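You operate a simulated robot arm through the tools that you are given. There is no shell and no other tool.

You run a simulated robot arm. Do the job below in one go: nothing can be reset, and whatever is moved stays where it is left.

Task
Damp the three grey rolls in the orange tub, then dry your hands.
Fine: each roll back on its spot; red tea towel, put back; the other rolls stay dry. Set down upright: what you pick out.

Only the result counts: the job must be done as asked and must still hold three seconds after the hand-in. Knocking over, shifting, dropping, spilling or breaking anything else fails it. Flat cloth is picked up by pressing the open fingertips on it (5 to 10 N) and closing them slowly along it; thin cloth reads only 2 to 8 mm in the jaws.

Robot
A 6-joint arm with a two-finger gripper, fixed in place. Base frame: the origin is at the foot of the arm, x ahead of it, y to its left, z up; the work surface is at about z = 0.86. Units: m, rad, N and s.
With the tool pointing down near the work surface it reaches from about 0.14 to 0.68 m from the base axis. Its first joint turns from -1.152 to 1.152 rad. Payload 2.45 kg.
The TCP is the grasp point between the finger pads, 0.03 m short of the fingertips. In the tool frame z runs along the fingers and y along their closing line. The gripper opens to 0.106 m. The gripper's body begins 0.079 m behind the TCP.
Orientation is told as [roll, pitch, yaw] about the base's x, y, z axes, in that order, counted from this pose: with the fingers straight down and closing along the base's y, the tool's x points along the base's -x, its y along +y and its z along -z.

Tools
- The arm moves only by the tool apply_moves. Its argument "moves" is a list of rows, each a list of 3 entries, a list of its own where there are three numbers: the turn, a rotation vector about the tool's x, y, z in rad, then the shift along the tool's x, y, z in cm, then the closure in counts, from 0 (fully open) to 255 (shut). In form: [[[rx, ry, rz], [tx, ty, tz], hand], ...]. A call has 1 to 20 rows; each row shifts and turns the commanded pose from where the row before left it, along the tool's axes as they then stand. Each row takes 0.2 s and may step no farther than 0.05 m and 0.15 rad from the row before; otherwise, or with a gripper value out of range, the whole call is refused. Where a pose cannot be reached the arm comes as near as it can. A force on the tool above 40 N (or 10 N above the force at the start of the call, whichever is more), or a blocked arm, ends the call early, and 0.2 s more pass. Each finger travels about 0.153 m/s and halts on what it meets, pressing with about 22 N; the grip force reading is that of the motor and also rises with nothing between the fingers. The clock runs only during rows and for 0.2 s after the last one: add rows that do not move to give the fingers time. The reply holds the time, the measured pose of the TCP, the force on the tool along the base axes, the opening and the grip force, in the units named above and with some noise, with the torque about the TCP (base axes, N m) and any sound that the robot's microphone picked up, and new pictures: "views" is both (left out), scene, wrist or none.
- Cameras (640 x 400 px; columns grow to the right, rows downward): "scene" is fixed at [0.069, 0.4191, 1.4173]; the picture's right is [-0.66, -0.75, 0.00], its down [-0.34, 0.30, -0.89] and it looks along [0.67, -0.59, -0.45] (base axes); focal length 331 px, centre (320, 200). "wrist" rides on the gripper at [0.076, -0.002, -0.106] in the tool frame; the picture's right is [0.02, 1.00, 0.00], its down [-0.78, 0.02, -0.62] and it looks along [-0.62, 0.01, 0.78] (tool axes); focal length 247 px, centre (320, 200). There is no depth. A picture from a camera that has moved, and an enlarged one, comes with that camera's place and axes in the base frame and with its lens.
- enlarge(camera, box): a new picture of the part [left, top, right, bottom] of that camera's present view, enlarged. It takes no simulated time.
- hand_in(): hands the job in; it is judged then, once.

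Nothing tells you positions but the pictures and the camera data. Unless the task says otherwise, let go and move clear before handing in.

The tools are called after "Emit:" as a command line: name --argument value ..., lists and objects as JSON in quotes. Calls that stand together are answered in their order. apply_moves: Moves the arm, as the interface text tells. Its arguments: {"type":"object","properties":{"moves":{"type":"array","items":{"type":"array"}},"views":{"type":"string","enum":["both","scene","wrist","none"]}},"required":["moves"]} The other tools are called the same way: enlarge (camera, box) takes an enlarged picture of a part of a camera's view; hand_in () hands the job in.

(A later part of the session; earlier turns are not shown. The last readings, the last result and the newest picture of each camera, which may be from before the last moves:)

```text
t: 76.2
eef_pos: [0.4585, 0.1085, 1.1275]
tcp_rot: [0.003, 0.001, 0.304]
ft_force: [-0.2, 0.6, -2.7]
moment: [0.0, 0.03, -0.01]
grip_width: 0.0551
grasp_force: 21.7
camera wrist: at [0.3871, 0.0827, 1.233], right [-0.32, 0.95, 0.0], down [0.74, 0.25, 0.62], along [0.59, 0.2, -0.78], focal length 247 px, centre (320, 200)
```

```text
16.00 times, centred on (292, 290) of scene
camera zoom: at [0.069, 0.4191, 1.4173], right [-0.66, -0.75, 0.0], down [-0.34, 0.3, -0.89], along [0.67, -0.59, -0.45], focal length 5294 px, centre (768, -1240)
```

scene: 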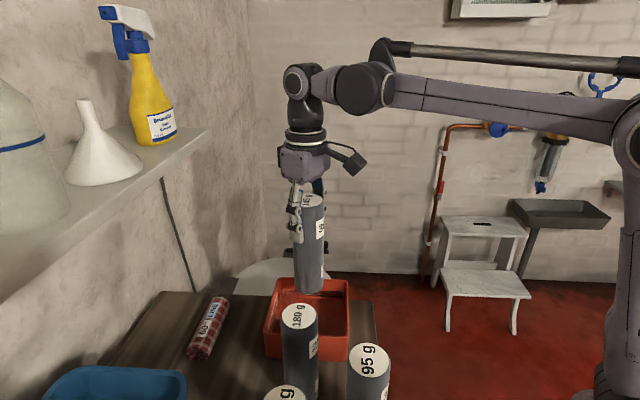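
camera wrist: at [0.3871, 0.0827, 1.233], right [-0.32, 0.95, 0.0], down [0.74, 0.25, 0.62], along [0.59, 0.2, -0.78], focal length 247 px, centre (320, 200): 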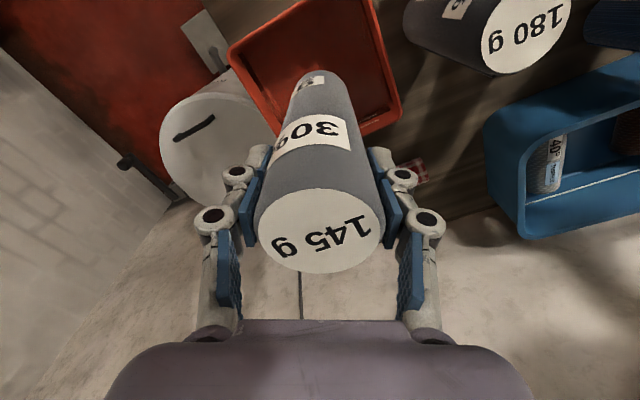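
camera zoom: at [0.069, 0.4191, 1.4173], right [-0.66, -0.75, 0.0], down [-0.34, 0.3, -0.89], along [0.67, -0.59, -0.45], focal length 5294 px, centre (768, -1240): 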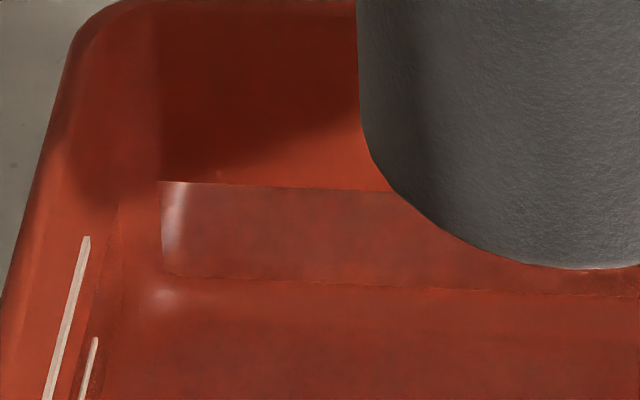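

Baseline waterline with the roll clear of the water is still row 181. I will lower to about 1 cm above the water, then make tiny dabs (down and straight back up), checking the level after each.

Emit:
apply_moves --moves '[[[0, 0, 0], [0, 0, 3.5], 170], [[0, 0, 0], [0, 0, 3.0], 170], [[0, 0, 0], [0, 0, 1.2], 170], [[0, 0, 0], [0, 0, 0], 170]]' --views "none"

Emit:
enlarge --camera "scene" --box '[290, 300, 330, 325]'

Emit:
apply_moves --moves '[[[0, 0, 0], [0, 0, 0.6], 170], [[0, 0, 0], [0, 0, -0.6], 170]]' --views "none"

Emit:
enlarge --camera "scene" --box '[276, 280, 308, 300]'

Emit:
apply_moves --moves '[[[0, 0, 0], [0, 0, 0.8], 170], [[0, 0, 0], [0, 0, -0.8], 170]]' --views "none"

Emit:
enlarge --camera "scene" --box '[276, 280, 308, 300]'

```text
t: 77.2
eef_pos: [0.4585, 0.1069, 1.0511]
tcp_rot: [0.001, -0.001, 0.304]
ft_force: [0.0, 0.1, -2.5]
moment: [0.02, 0.04, -0.01]
grip_width: 0.0546
grasp_force: 22.0
```

```text
16.00 times, centred on (310, 312) of scene
camera zoom: at [0.069, 0.4191, 1.4173], right [-0.66, -0.75, 0.0], down [-0.34, 0.3, -0.89], along [0.67, -0.59, -0.45], focal length 5294 px, centre (480, -1600)
```

zoom: 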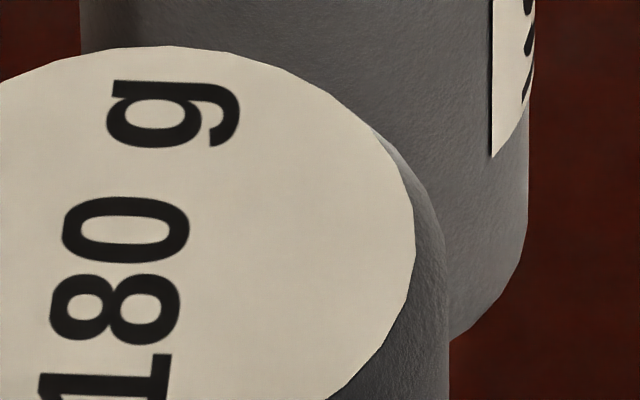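

```text
t: 77.8
eef_pos: [0.4576, 0.1094, 1.0512]
tcp_rot: [0.002, 0.001, 0.305]
ft_force: [0.2, -0.7, -2.1]
moment: [-0.01, -0.02, -0.01]
grip_width: 0.055
grasp_force: 21.8
```

```text
16.00 times, centred on (292, 290) of scene
camera zoom: at [0.069, 0.4191, 1.4173], right [-0.66, -0.75, 0.0], down [-0.34, 0.3, -0.89], along [0.67, -0.59, -0.45], focal length 5294 px, centre (768, -1240)
```

zoom: 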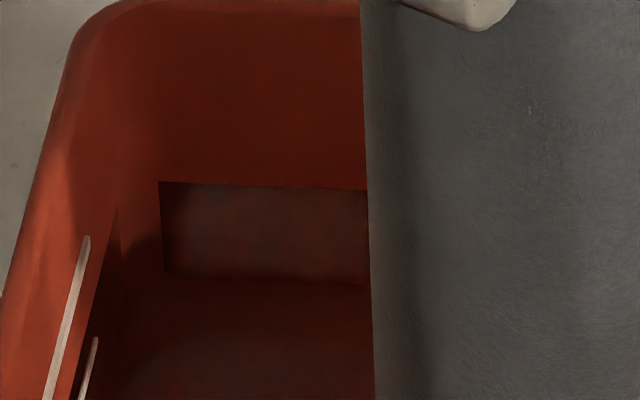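

```text
t: 78.4
eef_pos: [0.4572, 0.1082, 1.0514]
tcp_rot: [0.003, 0.0, 0.302]
ft_force: [-0.8, 0.3, -1.1]
moment: [-0.01, -0.01, 0.02]
grip_width: 0.0549
grasp_force: 22.3
```

```text
16.00 times, centred on (292, 290) of scene
camera zoom: at [0.069, 0.4191, 1.4173], right [-0.66, -0.75, 0.0], down [-0.34, 0.3, -0.89], along [0.67, -0.59, -0.45], focal length 5294 px, centre (768, -1240)
```

zoom: 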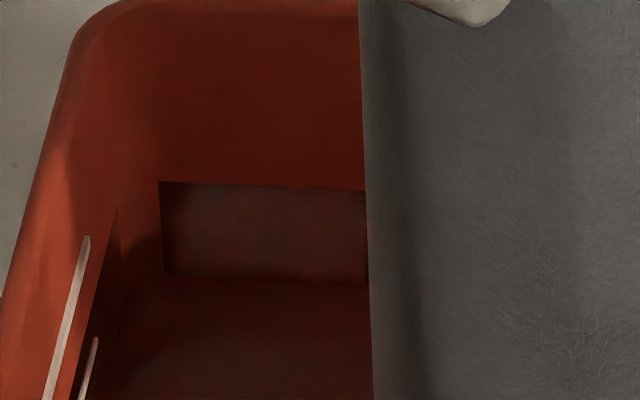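

Emit:
apply_moves --moves '[[[0, 0, 0], [0, 0, 0.95], 170], [[0, 0, 0], [0, 0, -0.95], 170]]' --views "none"

Emit:
enlarge --camera "scene" --box '[276, 280, 308, 300]'

Emit:
apply_moves --moves '[[[0, 0, 0], [0, 0, 1.05], 170], [[0, 0, 0], [0, 0, -1.05], 170]]' --views "none"

Emit:
enlarge --camera "scene" --box '[276, 280, 308, 300]'

Emit:
apply_moves --moves '[[[0, 0, 0], [0, 0, 1.15], 170], [[0, 0, 0], [0, 0, -1.15], 170]]' --views "none"

Emit:
enlarge --camera "scene" --box '[276, 280, 308, 300]'

```text
t: 79.0
eef_pos: [0.4581, 0.1085, 1.0517]
tcp_rot: [0.001, 0.001, 0.301]
ft_force: [0.2, -0.1, -1.8]
moment: [-0.02, 0.02, -0.01]
grip_width: 0.0554
grasp_force: 22.4
```

```text
16.00 times, centred on (292, 290) of scene
camera zoom: at [0.069, 0.4191, 1.4173], right [-0.66, -0.75, 0.0], down [-0.34, 0.3, -0.89], along [0.67, -0.59, -0.45], focal length 5294 px, centre (768, -1240)
```

zoom: 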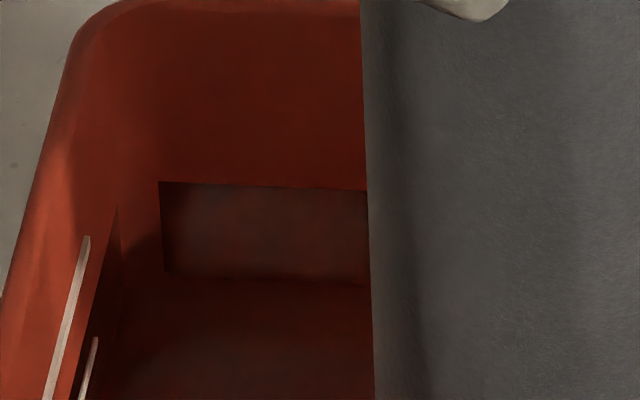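

```text
t: 79.6
eef_pos: [0.458, 0.108, 1.051]
tcp_rot: [0.003, 0.001, 0.305]
ft_force: [-0.3, -0.3, -1.4]
moment: [0.01, -0.04, -0.01]
grip_width: 0.0553
grasp_force: 22.0
```

```text
16.00 times, centred on (292, 290) of scene
camera zoom: at [0.069, 0.4191, 1.4173], right [-0.66, -0.75, 0.0], down [-0.34, 0.3, -0.89], along [0.67, -0.59, -0.45], focal length 5294 px, centre (768, -1240)
```

zoom: 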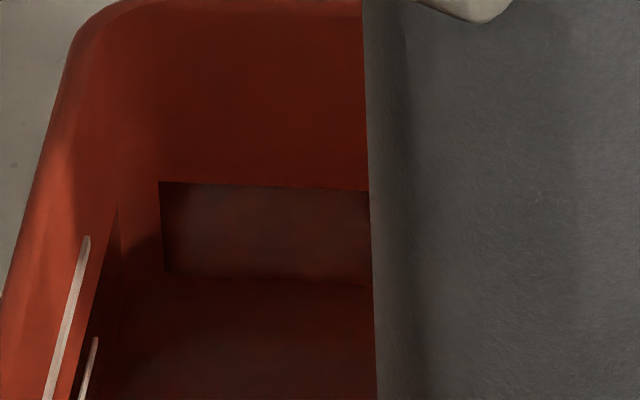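

```text
t: 80.2
eef_pos: [0.4574, 0.1079, 1.0493]
tcp_rot: [0.002, -0.002, 0.302]
ft_force: [-0.5, -0.1, -1.4]
moment: [-0.02, -0.03, 0.01]
grip_width: 0.0552
grasp_force: 21.8
```

```text
16.00 times, centred on (292, 290) of scene
camera zoom: at [0.069, 0.4191, 1.4173], right [-0.66, -0.75, 0.0], down [-0.34, 0.3, -0.89], along [0.67, -0.59, -0.45], focal length 5294 px, centre (768, -1240)
```

zoom: 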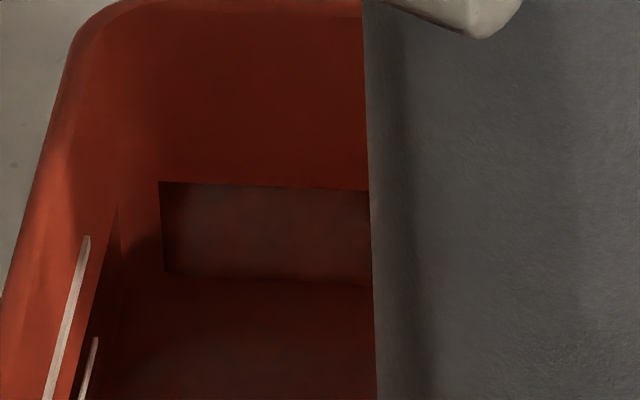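

Emit:
apply_moves --moves '[[[0, 0, 0], [0, 0, 1.25], 170], [[0, 0, 0], [0, 0, -1.25], 170]]' --views "none"

Emit:
enlarge --camera "scene" --box '[276, 280, 308, 300]'

Emit:
apply_moves --moves '[[[0, 0, 0], [0, 0, 1.35], 170], [[0, 0, 0], [0, 0, -1.35], 170]]' --views "none"

Emit:
enlarge --camera "scene" --box '[276, 280, 308, 300]'

Emit:
apply_moves --moves '[[[0, 0, 0], [0, 0, 1.45], 170], [[0, 0, 0], [0, 0, -1.45], 170]]' --views "none"

Emit:
enlarge --camera "scene" --box '[276, 280, 308, 300]'

```text
t: 80.8
eef_pos: [0.4577, 0.1063, 1.0494]
tcp_rot: [0.0, -0.001, 0.302]
ft_force: [0.2, -0.6, -1.4]
moment: [0.0, -0.01, -0.01]
grip_width: 0.0554
grasp_force: 21.9
```

```text
16.00 times, centred on (292, 290) of scene
camera zoom: at [0.069, 0.4191, 1.4173], right [-0.66, -0.75, 0.0], down [-0.34, 0.3, -0.89], along [0.67, -0.59, -0.45], focal length 5294 px, centre (768, -1240)
```

zoom: 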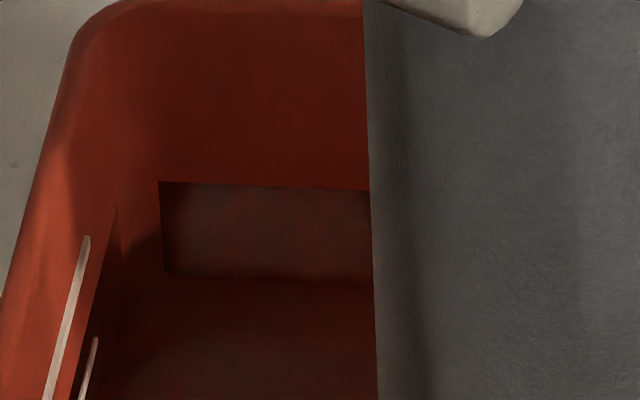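

```text
t: 81.4
eef_pos: [0.4563, 0.1089, 1.051]
tcp_rot: [0.002, -0.001, 0.302]
ft_force: [1.0, 0.4, -1.8]
moment: [0.0, 0.01, -0.02]
grip_width: 0.0553
grasp_force: 22.1
```

```text
16.00 times, centred on (292, 290) of scene
camera zoom: at [0.069, 0.4191, 1.4173], right [-0.66, -0.75, 0.0], down [-0.34, 0.3, -0.89], along [0.67, -0.59, -0.45], focal length 5294 px, centre (768, -1240)
```

zoom: 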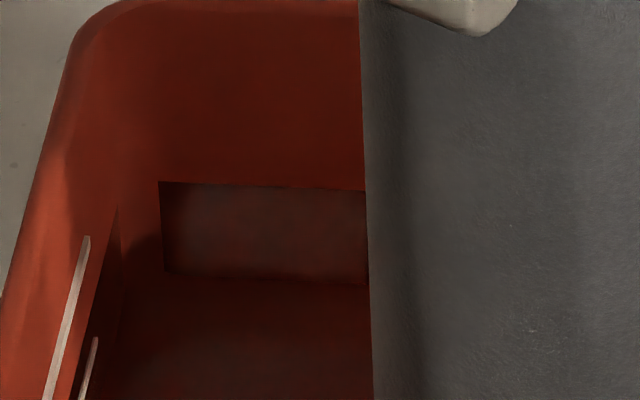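

```text
t: 82.0
eef_pos: [0.4564, 0.1082, 1.0517]
tcp_rot: [0.001, 0.0, 0.303]
ft_force: [0.5, 0.1, -1.4]
moment: [0.04, 0.0, 0.0]
grip_width: 0.0552
grasp_force: 22.0
```

```text
16.00 times, centred on (292, 290) of scene
camera zoom: at [0.069, 0.4191, 1.4173], right [-0.66, -0.75, 0.0], down [-0.34, 0.3, -0.89], along [0.67, -0.59, -0.45], focal length 5294 px, centre (768, -1240)
```

zoom: 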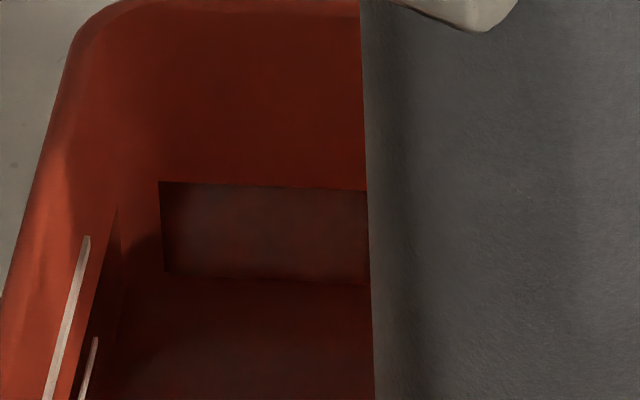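

Emit:
apply_moves --moves '[[[0, 0, 0], [0, 0, 1.6], 170], [[0, 0, 0], [0, 0, -1.6], 170]]' --views "none"

Emit:
enlarge --camera "scene" --box '[276, 280, 308, 300]'

Emit:
apply_moves --moves '[[[0, 0, 0], [0, 0, 1.75], 170], [[0, 0, 0], [0, 0, -1.75], 170]]' --views "none"

Emit:
enlarge --camera "scene" --box '[276, 280, 308, 300]'

```text
t: 82.6
eef_pos: [0.4574, 0.1076, 1.05]
tcp_rot: [0.001, 0.0, 0.302]
ft_force: [0.4, 0.2, -1.8]
moment: [-0.02, 0.02, -0.02]
grip_width: 0.0551
grasp_force: 21.7
```

```text
16.00 times, centred on (292, 290) of scene
camera zoom: at [0.069, 0.4191, 1.4173], right [-0.66, -0.75, 0.0], down [-0.34, 0.3, -0.89], along [0.67, -0.59, -0.45], focal length 5294 px, centre (768, -1240)
```

zoom: 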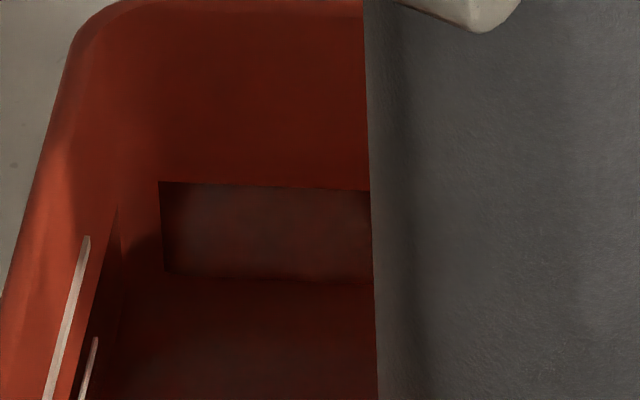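

```text
t: 83.2
eef_pos: [0.4573, 0.1079, 1.0506]
tcp_rot: [0.001, 0.001, 0.302]
ft_force: [-0.3, 0.0, -1.3]
moment: [0.01, -0.03, -0.03]
grip_width: 0.0551
grasp_force: 22.0
```

```text
16.00 times, centred on (292, 290) of scene
camera zoom: at [0.069, 0.4191, 1.4173], right [-0.66, -0.75, 0.0], down [-0.34, 0.3, -0.89], along [0.67, -0.59, -0.45], focal length 5294 px, centre (768, -1240)
```

zoom: 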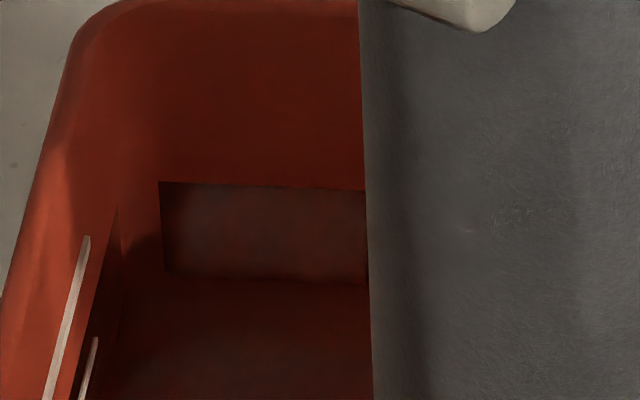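

Still no uptake. I will step down statically and look at the visible part of the roll's lower edge for the refraction band.

Emit:
apply_moves --moves '[[[0, 0, 0], [0, 0, 1.0], 170]]' --views "none"

Emit:
enlarge --camera "scene" --box '[305, 305, 337, 325]'

Emit:
apply_moves --moves '[[[0, 0, 0], [0, 0, 0.3], 170]]' --views "none"

Emit:
enlarge --camera "scene" --box '[305, 305, 337, 325]'

Emit:
enlarge --camera "scene" --box '[276, 280, 308, 300]'

```text
t: 83.6
eef_pos: [0.457, 0.1088, 1.0406]
tcp_rot: [0.001, 0.0, 0.304]
ft_force: [-0.1, 1.2, -1.4]
moment: [0.0, -0.01, 0.01]
grip_width: 0.0551
grasp_force: 22.0
```

```text
16.00 times, centred on (321, 315) of scene
camera zoom: at [0.069, 0.4191, 1.4173], right [-0.66, -0.75, 0.0], down [-0.34, 0.3, -0.89], along [0.67, -0.59, -0.45], focal length 5294 px, centre (304, -1640)
```

zoom: 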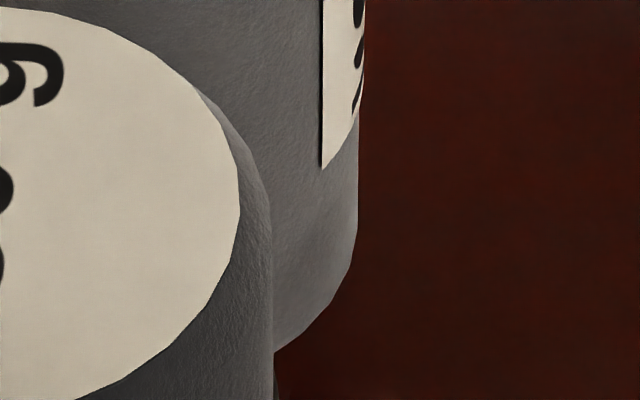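

```text
t: 84.0
eef_pos: [0.4579, 0.108, 1.038]
tcp_rot: [0.001, -0.002, 0.301]
ft_force: [0.2, -0.5, -1.4]
moment: [-0.01, 0.05, -0.03]
grip_width: 0.0552
grasp_force: 22.0
```

```text
16.00 times, centred on (321, 315) of scene
camera zoom: at [0.069, 0.4191, 1.4173], right [-0.66, -0.75, 0.0], down [-0.34, 0.3, -0.89], along [0.67, -0.59, -0.45], focal length 5294 px, centre (304, -1640)
```

zoom: 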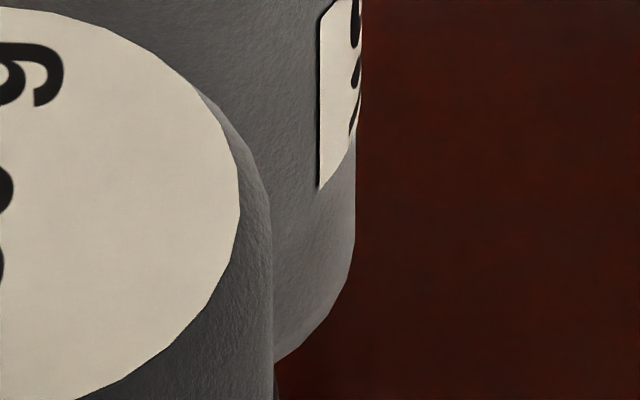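

```text
16.00 times, centred on (292, 290) of scene
camera zoom: at [0.069, 0.4191, 1.4173], right [-0.66, -0.75, 0.0], down [-0.34, 0.3, -0.89], along [0.67, -0.59, -0.45], focal length 5294 px, centre (768, -1240)
```

zoom: 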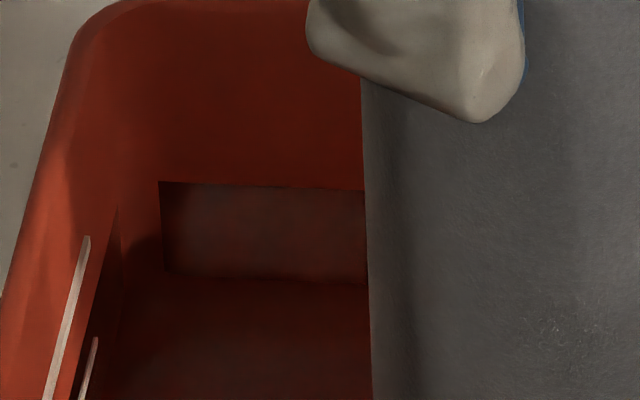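

Emit:
apply_moves --moves '[[[0, 0, 0], [0, 0, 0.2], 170]]' --views "none"

Emit:
enlarge --camera "scene" --box '[305, 308, 337, 328]'

Emit:
enlarge --camera "scene" --box '[276, 280, 308, 300]'

Emit:
apply_moves --moves '[[[0, 0, 0], [0, 0, 0.2], 170]]' --views "none"

Emit:
enlarge --camera "scene" --box '[305, 308, 337, 328]'

Emit:
enlarge --camera "scene" --box '[276, 280, 308, 300]'

```text
t: 84.4
eef_pos: [0.4585, 0.1071, 1.0362]
tcp_rot: [0.0, -0.001, 0.304]
ft_force: [-0.9, 0.6, -3.3]
moment: [-0.04, 0.03, -0.04]
grip_width: 0.055
grasp_force: 21.6
```

```text
16.00 times, centred on (321, 318) of scene
camera zoom: at [0.0691, 0.4191, 1.4173], right [-0.66, -0.75, 0.0], down [-0.34, 0.3, -0.89], along [0.67, -0.59, -0.45], focal length 5294 px, centre (304, -1688)
```

zoom: 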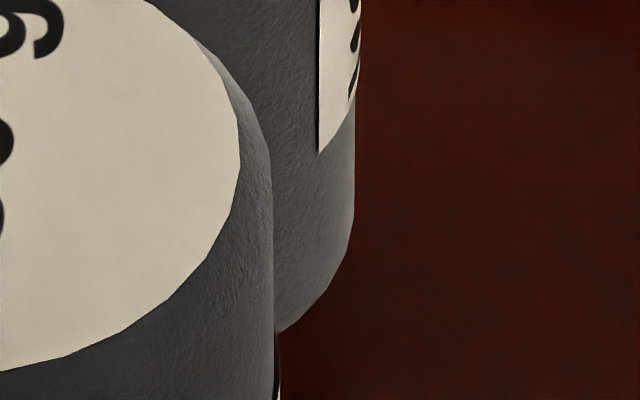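

```text
16.00 times, centred on (292, 290) of scene
camera zoom: at [0.0691, 0.4191, 1.4173], right [-0.66, -0.75, 0.0], down [-0.34, 0.3, -0.89], along [0.67, -0.59, -0.45], focal length 5294 px, centre (768, -1240)
```

zoom: 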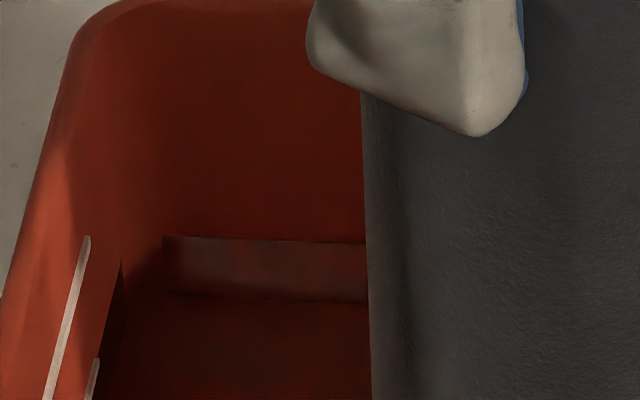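

```text
t: 84.8
eef_pos: [0.4587, 0.1077, 1.0341]
tcp_rot: [0.002, 0.0, 0.305]
ft_force: [-1.0, 0.3, -4.0]
moment: [-0.03, -0.02, -0.01]
grip_width: 0.0554
grasp_force: 22.3
```

```text
16.00 times, centred on (321, 318) of scene
camera zoom: at [0.0691, 0.4191, 1.4173], right [-0.66, -0.75, 0.0], down [-0.34, 0.3, -0.89], along [0.67, -0.59, -0.45], focal length 5294 px, centre (304, -1688)
```

zoom: 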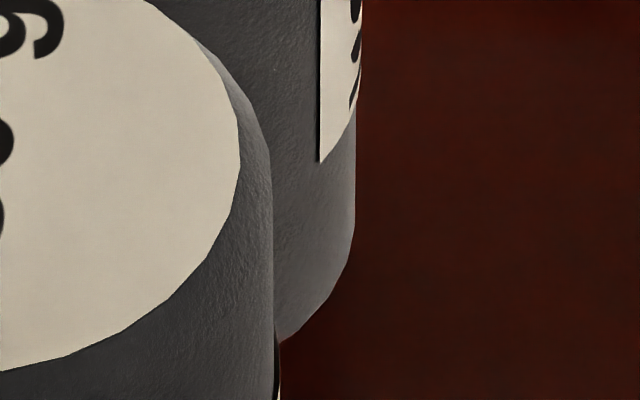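

```text
16.00 times, centred on (292, 290) of scene
camera zoom: at [0.0691, 0.4191, 1.4173], right [-0.66, -0.75, 0.0], down [-0.34, 0.3, -0.89], along [0.67, -0.59, -0.45], focal length 5294 px, centre (768, -1240)
```

zoom: 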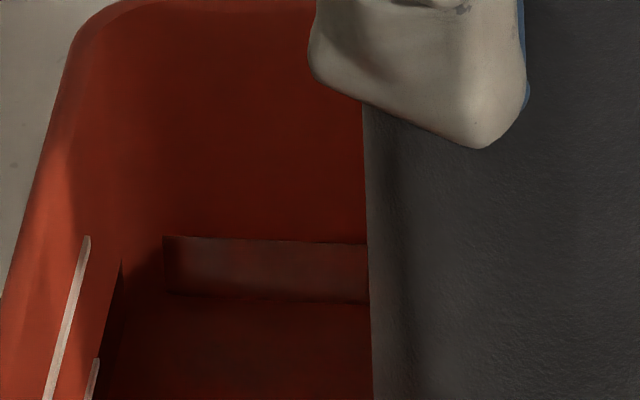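

The instant it touched, the level fell to row 236 and the roll got heavy: contact alone soaks it, so a partial dip is not possible here. I will lift it out, hold it over the tub and weigh it, and also check the table around the 180 g roll for any wet mark.

Emit:
apply_moves --moves '[[[0, 0, 0], [0, 0, -1.9], 170], [[0, 0, 0], [0, 0, -2.0], 170], [[0, 0, 0], [0, 0, 0], 170], [[0, 0, 0], [0, 0, 0], 170]]' --views "both"

Emit:
enlarge --camera "scene" --box '[276, 280, 308, 300]'

Emit:
enlarge --camera "scene" --box '[240, 280, 400, 400]'

Emit:
apply_moves --moves '[[[0, 0, 0], [0, 0, 0], 170]]' --views "none"

Emit:
apply_moves --moves '[[[0, 0, 0], [0, 0, 0], 170]]' --views "none"

Emit:
apply_moves --moves '[[[0, 0, 0], [0, 0, 0], 170]]' --views "none"

Emit:
apply_moves --moves '[[[0, 0, 0], [0, 0, 0], 170]]' --views "none"

Emit:
apply_moves --moves '[[[0, 0, 0], [0, 0, 0], 170]]' --views "none"

Emit:
apply_moves --moves '[[[0, 0, 0], [0, 0, 0], 170]]' --views "none"

Emit:
apply_moves --moves '[[[0, 0, 0], [0, 0, 0], 170]]' --views "none"

Emit:
apply_moves --moves '[[[0, 0, 0], [0, 0, 0], 170]]' --views "none"

```text
t: 85.8
eef_pos: [0.4578, 0.1089, 1.0728]
tcp_rot: [0.0, 0.0, 0.301]
ft_force: [0.7, 0.1, -3.9]
moment: [0.01, 0.02, -0.02]
grip_width: 0.0551
grasp_force: 21.7
camera wrist: at [0.3855, 0.0841, 1.1802], right [-0.32, 0.95, 0.0], down [0.74, 0.25, 0.62], along [0.59, 0.2, -0.78], focal length 247 px, centre (320, 200)
```

scene: 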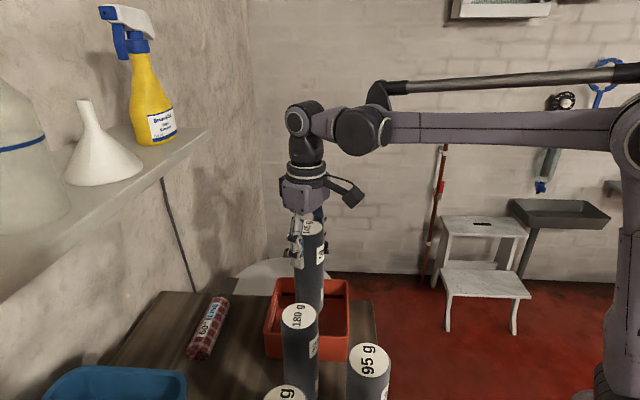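
wrist: 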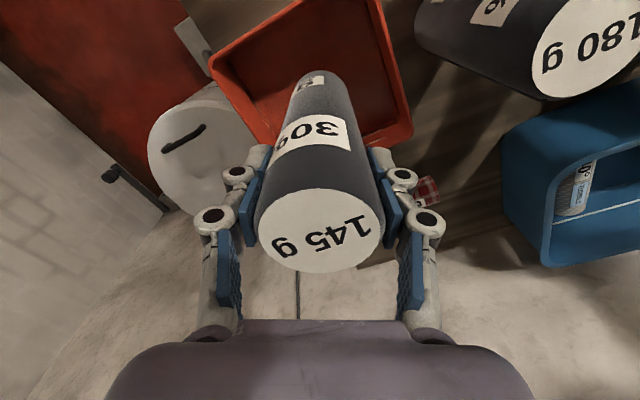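

```text
16.00 times, centred on (292, 290) of scene
camera zoom: at [0.069, 0.4191, 1.4173], right [-0.66, -0.75, 0.0], down [-0.34, 0.3, -0.89], along [0.67, -0.59, -0.45], focal length 5294 px, centre (768, -1240)
```

zoom: 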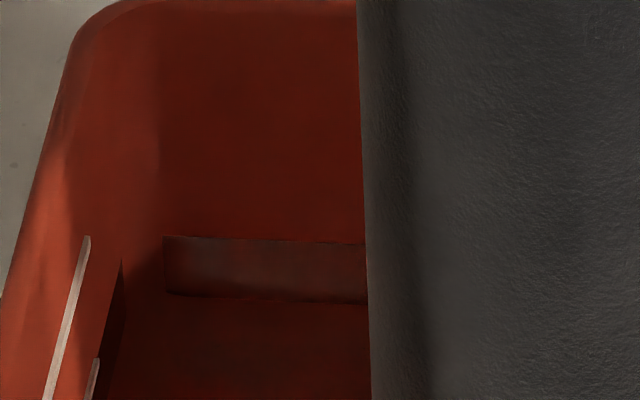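

```text
3.33 times, centred on (320, 340) of scene
camera zoom: at [0.069, 0.4191, 1.4173], right [-0.66, -0.75, 0.0], down [-0.34, 0.3, -0.89], along [0.67, -0.59, -0.45], focal length 1103 px, centre (320, -267)
```

zoom: 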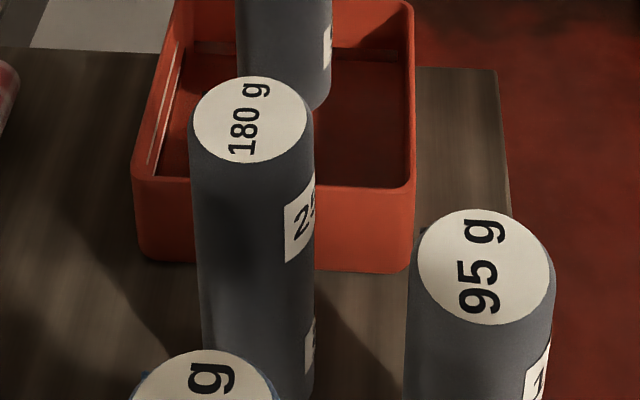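

```text
t: 86.2
eef_pos: [0.457, 0.1084, 1.0734]
tcp_rot: [0.001, 0.001, 0.302]
ft_force: [-0.4, -0.3, -2.5]
moment: [0.03, 0.02, -0.01]
grip_width: 0.055
grasp_force: 22.2
```

```text
t: 86.6
eef_pos: [0.4575, 0.1071, 1.0739]
tcp_rot: [0.003, -0.001, 0.305]
ft_force: [0.0, -0.1, -3.4]
moment: [-0.01, 0.02, -0.02]
grip_width: 0.0551
grasp_force: 21.8
```

```text
t: 87.0
eef_pos: [0.4575, 0.1091, 1.0744]
tcp_rot: [0.002, 0.0, 0.304]
ft_force: [-0.2, 0.1, -3.7]
moment: [0.0, 0.0, -0.01]
grip_width: 0.0551
grasp_force: 22.0
```

```text
t: 87.4
eef_pos: [0.4571, 0.1089, 1.072]
tcp_rot: [0.002, -0.001, 0.301]
ft_force: [-0.4, 0.6, -3.1]
moment: [-0.01, 0.01, 0.04]
grip_width: 0.0552
grasp_force: 22.8
```

```text
t: 87.8
eef_pos: [0.4568, 0.1092, 1.0743]
tcp_rot: [0.002, 0.0, 0.304]
ft_force: [0.3, -0.1, -3.9]
moment: [0.01, 0.01, -0.03]
grip_width: 0.0552
grasp_force: 22.0
```

```text
t: 88.2
eef_pos: [0.4579, 0.1073, 1.0745]
tcp_rot: [0.001, 0.0, 0.304]
ft_force: [-0.2, 0.2, -3.6]
moment: [0.0, 0.0, -0.01]
grip_width: 0.0552
grasp_force: 21.8
```

```text
t: 88.6
eef_pos: [0.4565, 0.1089, 1.0721]
tcp_rot: [0.002, -0.001, 0.303]
ft_force: [-1.2, 0.2, -3.8]
moment: [0.01, -0.01, -0.02]
grip_width: 0.0552
grasp_force: 21.5
```

```text
t: 89.0
eef_pos: [0.4564, 0.1086, 1.0733]
tcp_rot: [0.002, -0.001, 0.301]
ft_force: [-0.3, -0.4, -3.1]
moment: [0.0, 0.01, 0.0]
grip_width: 0.0551
grasp_force: 22.0
```

It now weighs about 3.5 N (again roughly 145 % water), stable, and the table around the 180 g roll shows no wet mark. The rolls simply soak on contact and cannot be wrung by me, so I will treat them as damped and return this one to its spot.

Emit:
apply_moves --moves '[[[0, 0, 0], [0, 0, -2.8], 170], [[0, 0, 0], [0, 0, -2.7], 170], [[0, 0, 0], [-0.98, 4.22, 0], 170], [[0, 0, 0], [-0.99, 4.23, 0], 170], [[0, 0, 0], [-0.99, 4.23, 0], 170], [[0, 0, 0], [-0.99, 4.23, 0], 170], [[0, 0, 0], [-0.99, 4.23, 0], 170], [[0, 0, 0], [2.86, 0.89, 0], 170], [[0, 0, 0], [2.87, 1.04, 0], 170], [[0, 0, 0], [0, 0, 0], 170], [[0, 0, 0], [0, 0, 4.0], 170], [[0, 0, 0], [0, 0, 4.0], 170], [[0, 0, 0], [0, 0, 2.0], 170], [[0, 0, 0], [0, 0, 1.0], 170], [[0, 0, 0], [0, 0, 0.5], 170], [[0, 0, 0], [0, 0, 0], 170]]' --views "both"

Emit:
enlarge --camera "scene" --box '[198, 339, 238, 364]'

```text
t: 92.4
eef_pos: [0.3811, 0.3256, 1.0112]
tcp_rot: [0.003, -0.001, 0.303]
ft_force: [1.2, -0.3, -3.0]
moment: [0.03, -0.04, 0.0]
grip_width: 0.0549
grasp_force: 22.0
camera wrist: at [0.3095, 0.3011, 1.1181], right [-0.32, 0.95, 0.0], down [0.74, 0.25, 0.62], along [0.59, 0.2, -0.78], focal length 247 px, centre (320, 200)
```

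scene: 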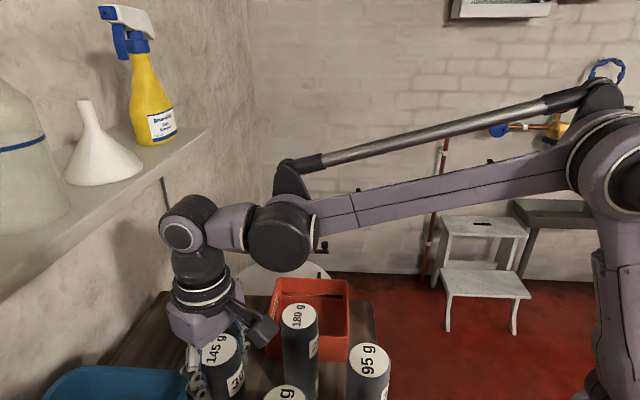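
wrist: 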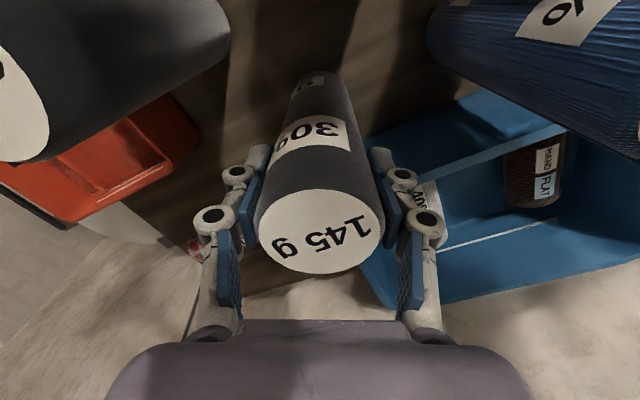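

```text
16.00 times, centred on (218, 352) of scene
camera zoom: at [0.069, 0.4191, 1.4173], right [-0.66, -0.75, 0.0], down [-0.34, 0.3, -0.89], along [0.67, -0.59, -0.45], focal length 5294 px, centre (1952, -2224)
```

zoom: 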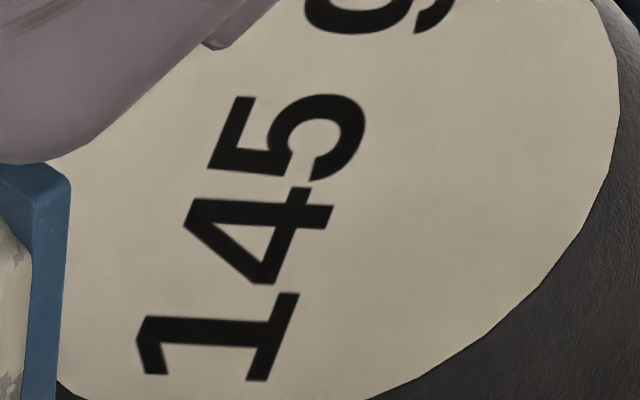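

Nearly on target (within about 1 mm). I will lower the last few millimetres and check for contact.

Emit:
apply_moves --moves '[[[0, 0, 0], [0, 0, 0.25], 170], [[0, 0, 0], [0, 0, 0], 170]]' --views "none"

Emit:
apply_moves --moves '[[[0, 0, 0], [0, 0, 0.1], 170], [[0, 0, 0], [0, 0, 0], 170]]' --views "none"

Emit:
enlarge --camera "scene" --box '[198, 339, 238, 364]'

```text
t: 93.0
eef_pos: [0.3819, 0.3254, 1.0094]
tcp_rot: [0.003, -0.001, 0.302]
ft_force: [0.8, -1.0, -3.4]
moment: [0.01, 0.0, 0.03]
grip_width: 0.055
grasp_force: 21.9
```

```text
t: 93.6
eef_pos: [0.3824, 0.3254, 1.0105]
tcp_rot: [-0.001, 0.0, 0.301]
ft_force: [-0.1, -1.0, 4.3]
moment: [-0.19, -0.11, 0.0]
grip_width: 0.0555
grasp_force: 22.2
```

```text
16.00 times, centred on (218, 352) of scene
camera zoom: at [0.0689, 0.419, 1.4173], right [-0.66, -0.75, 0.0], down [-0.34, 0.3, -0.89], along [0.67, -0.59, -0.45], focal length 5294 px, centre (1952, -2224)
```

zoom: 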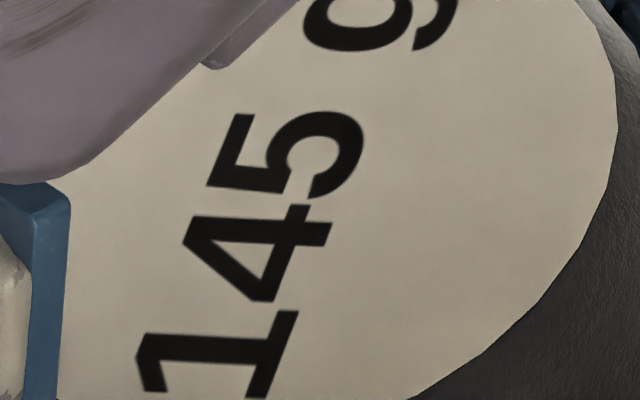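

It is about 1.7 mm off in x; I will make a small correction, set down and release.

Emit:
apply_moves --moves '[[[0, 0, 0], [0, 0, -0.4], 170], [[0, 0, 0], [0.16, 0.05, 0], 170], [[0, 0, 0], [0, 0, 0.3], 170], [[0, 0, 0], [0, 0, 0.1], 170], [[0, 0, 0], [0, 0, 0], 170]]' --views "none"

Emit:
enlarge --camera "scene" --box '[198, 339, 238, 364]'

```text
t: 94.8
eef_pos: [0.379, 0.3252, 1.0088]
tcp_rot: [0.001, 0.001, 0.305]
ft_force: [-0.3, 0.6, -3.1]
moment: [0.01, 0.01, 0.0]
grip_width: 0.0553
grasp_force: 22.0
```

```text
16.00 times, centred on (218, 352) of scene
camera zoom: at [0.069, 0.4191, 1.4173], right [-0.66, -0.75, 0.0], down [-0.34, 0.3, -0.89], along [0.67, -0.59, -0.45], focal length 5294 px, centre (1952, -2224)
```

zoom: 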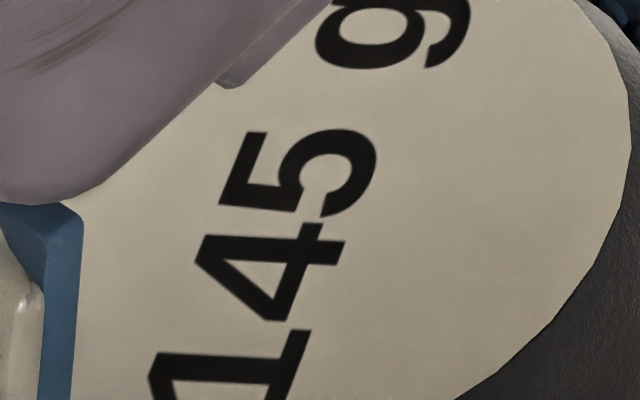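

Emit:
apply_moves --moves '[[[0, 0, 0], [0, 0, 0.08], 170], [[0, 0, 0], [0, 0, 0], 170]]' --views "none"

```text
t: 95.4
eef_pos: [0.379, 0.3247, 1.0083]
tcp_rot: [0.001, 0.0, 0.304]
ft_force: [-1.4, 0.3, 11.4]
moment: [-0.27, 0.04, -0.02]
grip_width: 0.0549
grasp_force: 22.3
```

The roll is on the table now. I will release it gradually and rise.

Emit:
apply_moves --moves '[[[0, 0, 0], [0, 0, -0.05], 170], [[0, 0, 0], [0, 0, 0], 122], [[0, 0, 0], [0, 0, 0], 115], [[0, 0, 0], [0, 0, 0], 100], [[0, 0, 0], [0, 0, 0], 60], [[0, 0, 0], [0, 0, 0], 0], [[0, 0, 0], [0, 0, 0], 0], [[0, 0, 0], [0, 0, -4.9], 0], [[0, 0, 0], [0, 0, -4.9], 0], [[0, 0, 0], [0, 0, -4.9], 0], [[0, 0, 0], [0, 0, -4.5], 0], [[0, 0, 0], [0, 0, 0], 0]]' --views "both"

Emit:
enlarge --camera "scene" --box '[198, 339, 238, 364]'

```text
t: 98.0
eef_pos: [0.3818, 0.3265, 1.2012]
tcp_rot: [0.001, 0.001, 0.302]
ft_force: [-0.2, -0.4, 0.2]
moment: [-0.01, 0.02, 0.02]
grip_width: 0.1057
grasp_force: 0.1
camera wrist: at [0.3094, 0.3029, 1.307], right [-0.32, 0.95, 0.0], down [0.74, 0.25, 0.62], along [0.59, 0.2, -0.78], focal length 247 px, centre (320, 200)
```

scene: 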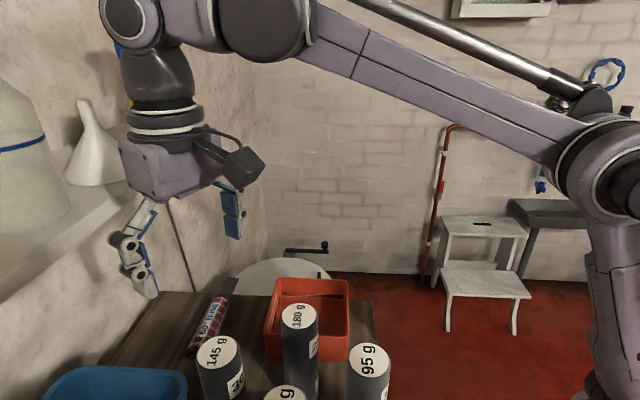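
wrist: 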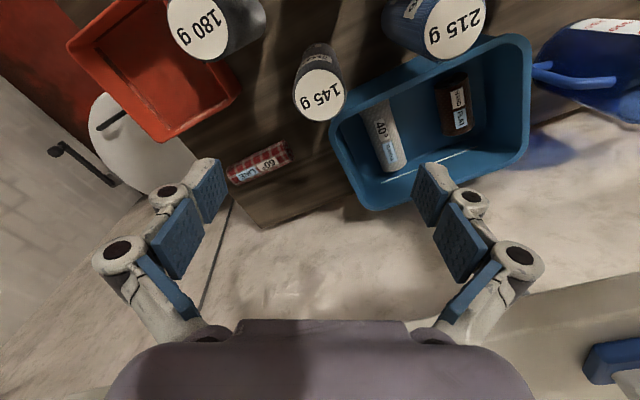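

```text
16.00 times, centred on (218, 352) of scene
camera zoom: at [0.069, 0.4191, 1.4173], right [-0.66, -0.75, 0.0], down [-0.34, 0.3, -0.89], along [0.67, -0.59, -0.45], focal length 5294 px, centre (1952, -2224)
```

zoom: 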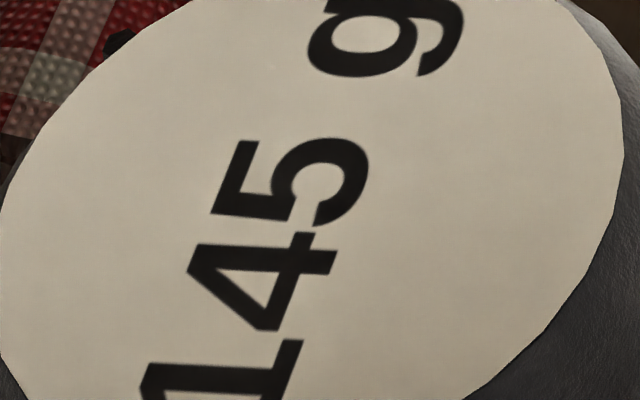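

The 145 g roll stands within about 1.7 mm of its place. Next I hover over the 95 g roll near (0.234, 0.195).

Emit:
apply_moves --moves '[[[0, 0, 0], [3.61, -1.63, 0], 0], [[0, 0, 0], [3.61, -1.63, 0], 0], [[0, 0, 0], [3.61, -1.63, 0], 0], [[0, 0, 0], [3.61, -1.63, 0], 0], [[0, 0, 0], [3.61, -1.63, 0], 0], [[0, 0, 0], [0, 0, 0], 0]]' --views "both"

Emit:
enlarge --camera "wrist" --box '[260, 40, 380, 140]'

Emit:
enlarge --camera "scene" --box '[276, 280, 308, 300]'

Emit:
enlarge --camera "scene" --box '[255, 270, 365, 370]'

```text
t: 99.4
eef_pos: [0.2309, 0.1935, 1.2015]
tcp_rot: [0.002, 0.001, 0.302]
ft_force: [0.4, 0.2, 0.1]
moment: [0.01, 0.02, -0.03]
grip_width: 0.1059
grasp_force: 0.0
camera wrist: at [0.1597, 0.1698, 1.3076], right [-0.32, 0.95, 0.0], down [0.74, 0.25, 0.62], along [0.59, 0.2, -0.78], focal length 247 px, centre (320, 200)
```

scene: 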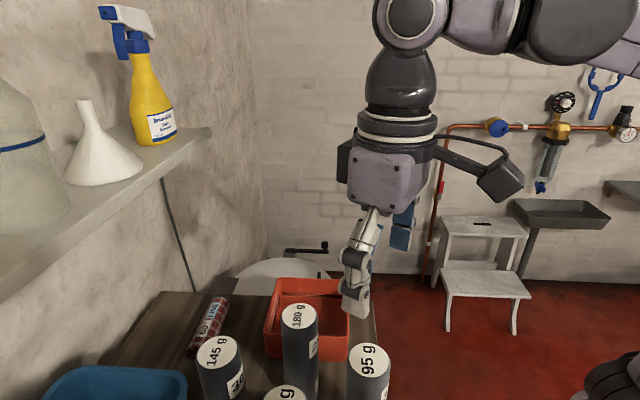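
wrist: 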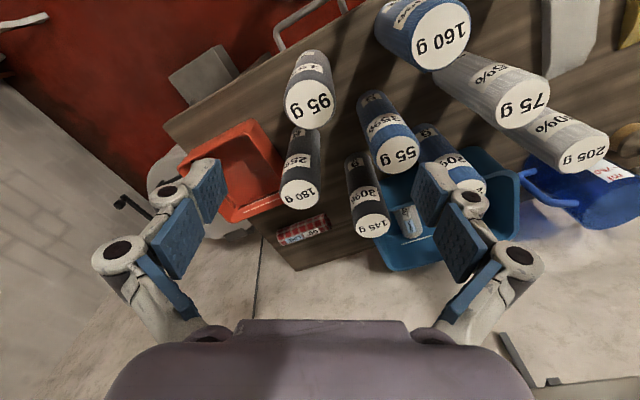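

```text
4.00 times, centred on (320, 90) of wrist
camera zoom: at [0.1597, 0.1698, 1.3076], right [-0.32, 0.95, 0.0], down [0.74, 0.25, 0.62], along [0.59, 0.2, -0.78], focal length 988 px, centre (320, 640)
```

zoom: 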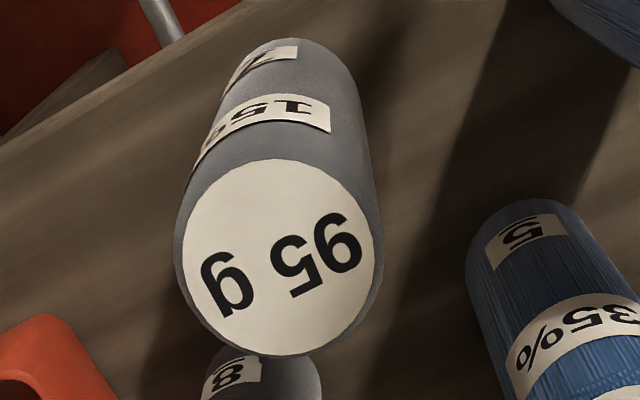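

```text
16.00 times, centred on (292, 290) of scene
camera zoom: at [0.069, 0.4191, 1.4173], right [-0.66, -0.75, 0.0], down [-0.34, 0.3, -0.89], along [0.67, -0.59, -0.45], focal length 5294 px, centre (768, -1240)
```

zoom: 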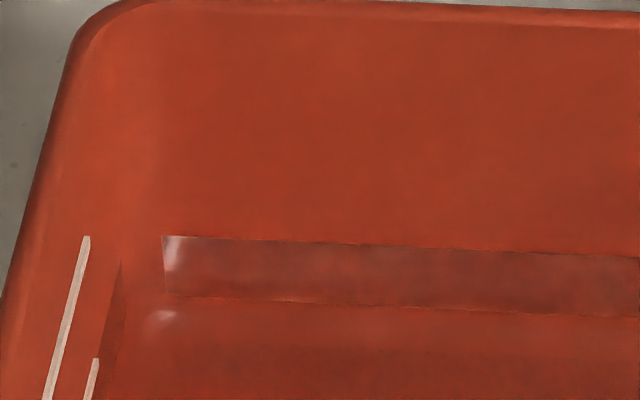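

```text
4.00 times, centred on (310, 320) of scene
camera zoom: at [0.069, 0.4191, 1.4173], right [-0.66, -0.75, 0.0], down [-0.34, 0.3, -0.89], along [0.67, -0.59, -0.45], focal length 1324 px, centre (360, -280)
```

zoom: 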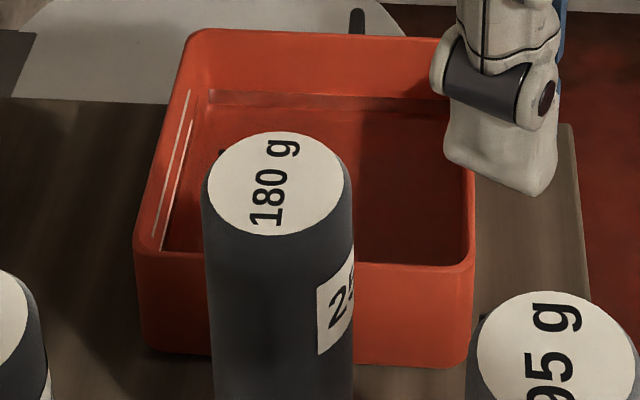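

The 95 g roll is about 11 mm to the side and 7 mm outward of the tool axis. I will shift accordingly, go down halfway and check again.

Emit:
apply_moves --moves '[[[0, 0, 0], [-0.72, -1.1, 0], 0], [[0, 0, 0], [0, 0, 4.5], 0], [[0, 0, 0], [0, 0, 4.5], 0], [[0, 0, 0], [0, 0, 0], 0]]' --views "wrist"

Emit:
enlarge --camera "wrist" --box '[240, 80, 400, 220]'

```text
t: 100.4
eef_pos: [0.2429, 0.1859, 1.1124]
tcp_rot: [0.004, -0.001, 0.301]
ft_force: [0.4, 0.0, 0.5]
moment: [-0.02, 0.02, -0.02]
grip_width: 0.1061
grasp_force: 0.0
camera wrist: at [0.1691, 0.1619, 1.2185], right [-0.32, 0.95, 0.0], down [0.74, 0.25, 0.62], along [0.59, 0.2, -0.78], focal length 247 px, centre (320, 200)
```

wrist: 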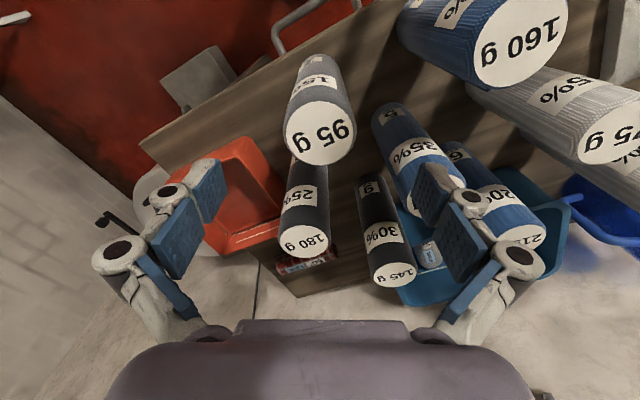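

```text
2.86 times, centred on (320, 150) of wrist
camera zoom: at [0.1691, 0.1619, 1.2185], right [-0.32, 0.95, 0.0], down [0.74, 0.25, 0.62], along [0.59, 0.2, -0.78], focal length 706 px, centre (320, 343)
```

zoom: 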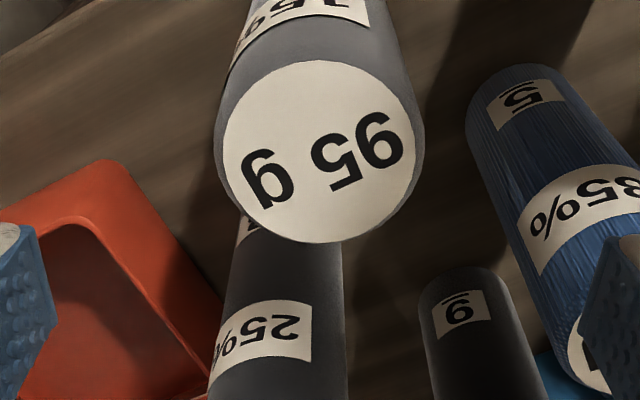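

Emit:
apply_moves --moves '[[[0, 0, 0], [0, 0, 4.5], 0], [[0, 0, 0], [0, 0, 4.5], 0], [[0, 0, 0], [0, 0, 0.7], 0], [[0, 0, 0], [0, 0, 0], 0]]' --views "both"

Emit:
enlarge --camera "wrist" --box '[230, 160, 410, 300]'

```text
t: 101.4
eef_pos: [0.2402, 0.1854, 1.0173]
tcp_rot: [0.002, -0.002, 0.302]
ft_force: [0.4, 0.0, 0.8]
moment: [-0.01, 0.03, -0.04]
grip_width: 0.1058
grasp_force: 0.1
camera wrist: at [0.1688, 0.1613, 1.123], right [-0.32, 0.95, 0.0], down [0.74, 0.25, 0.62], along [0.59, 0.2, -0.78], focal length 247 px, centre (320, 200)
```

scene: 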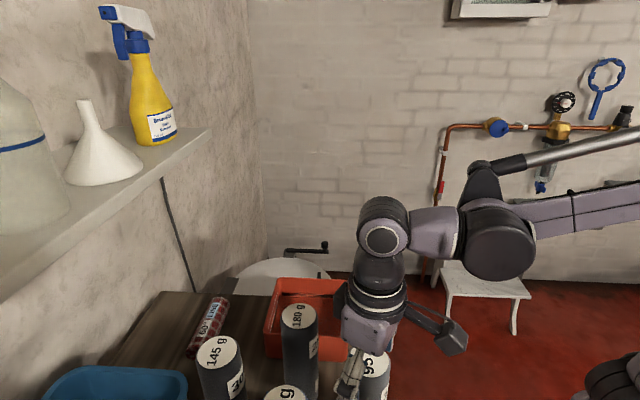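
wrist: 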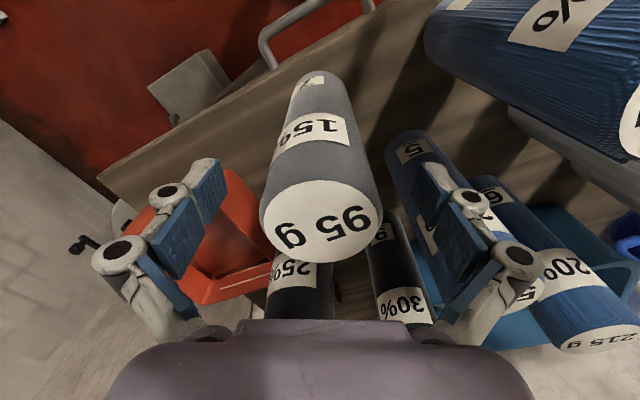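

```text
2.86 times, centred on (320, 230) of wrist
camera zoom: at [0.1688, 0.1613, 1.123], right [-0.32, 0.95, 0.0], down [0.74, 0.25, 0.62], along [0.59, 0.2, -0.78], focal length 706 px, centre (320, 114)
```

zoom: 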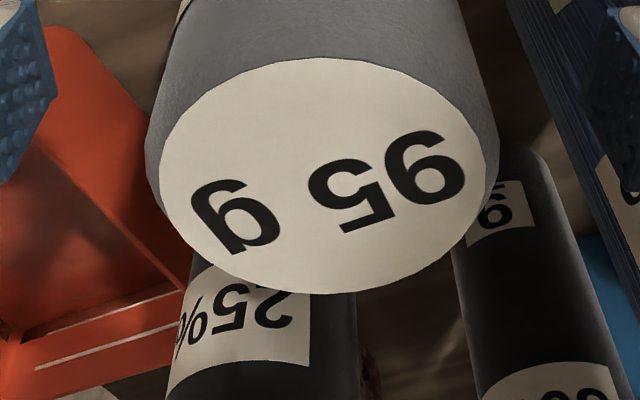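

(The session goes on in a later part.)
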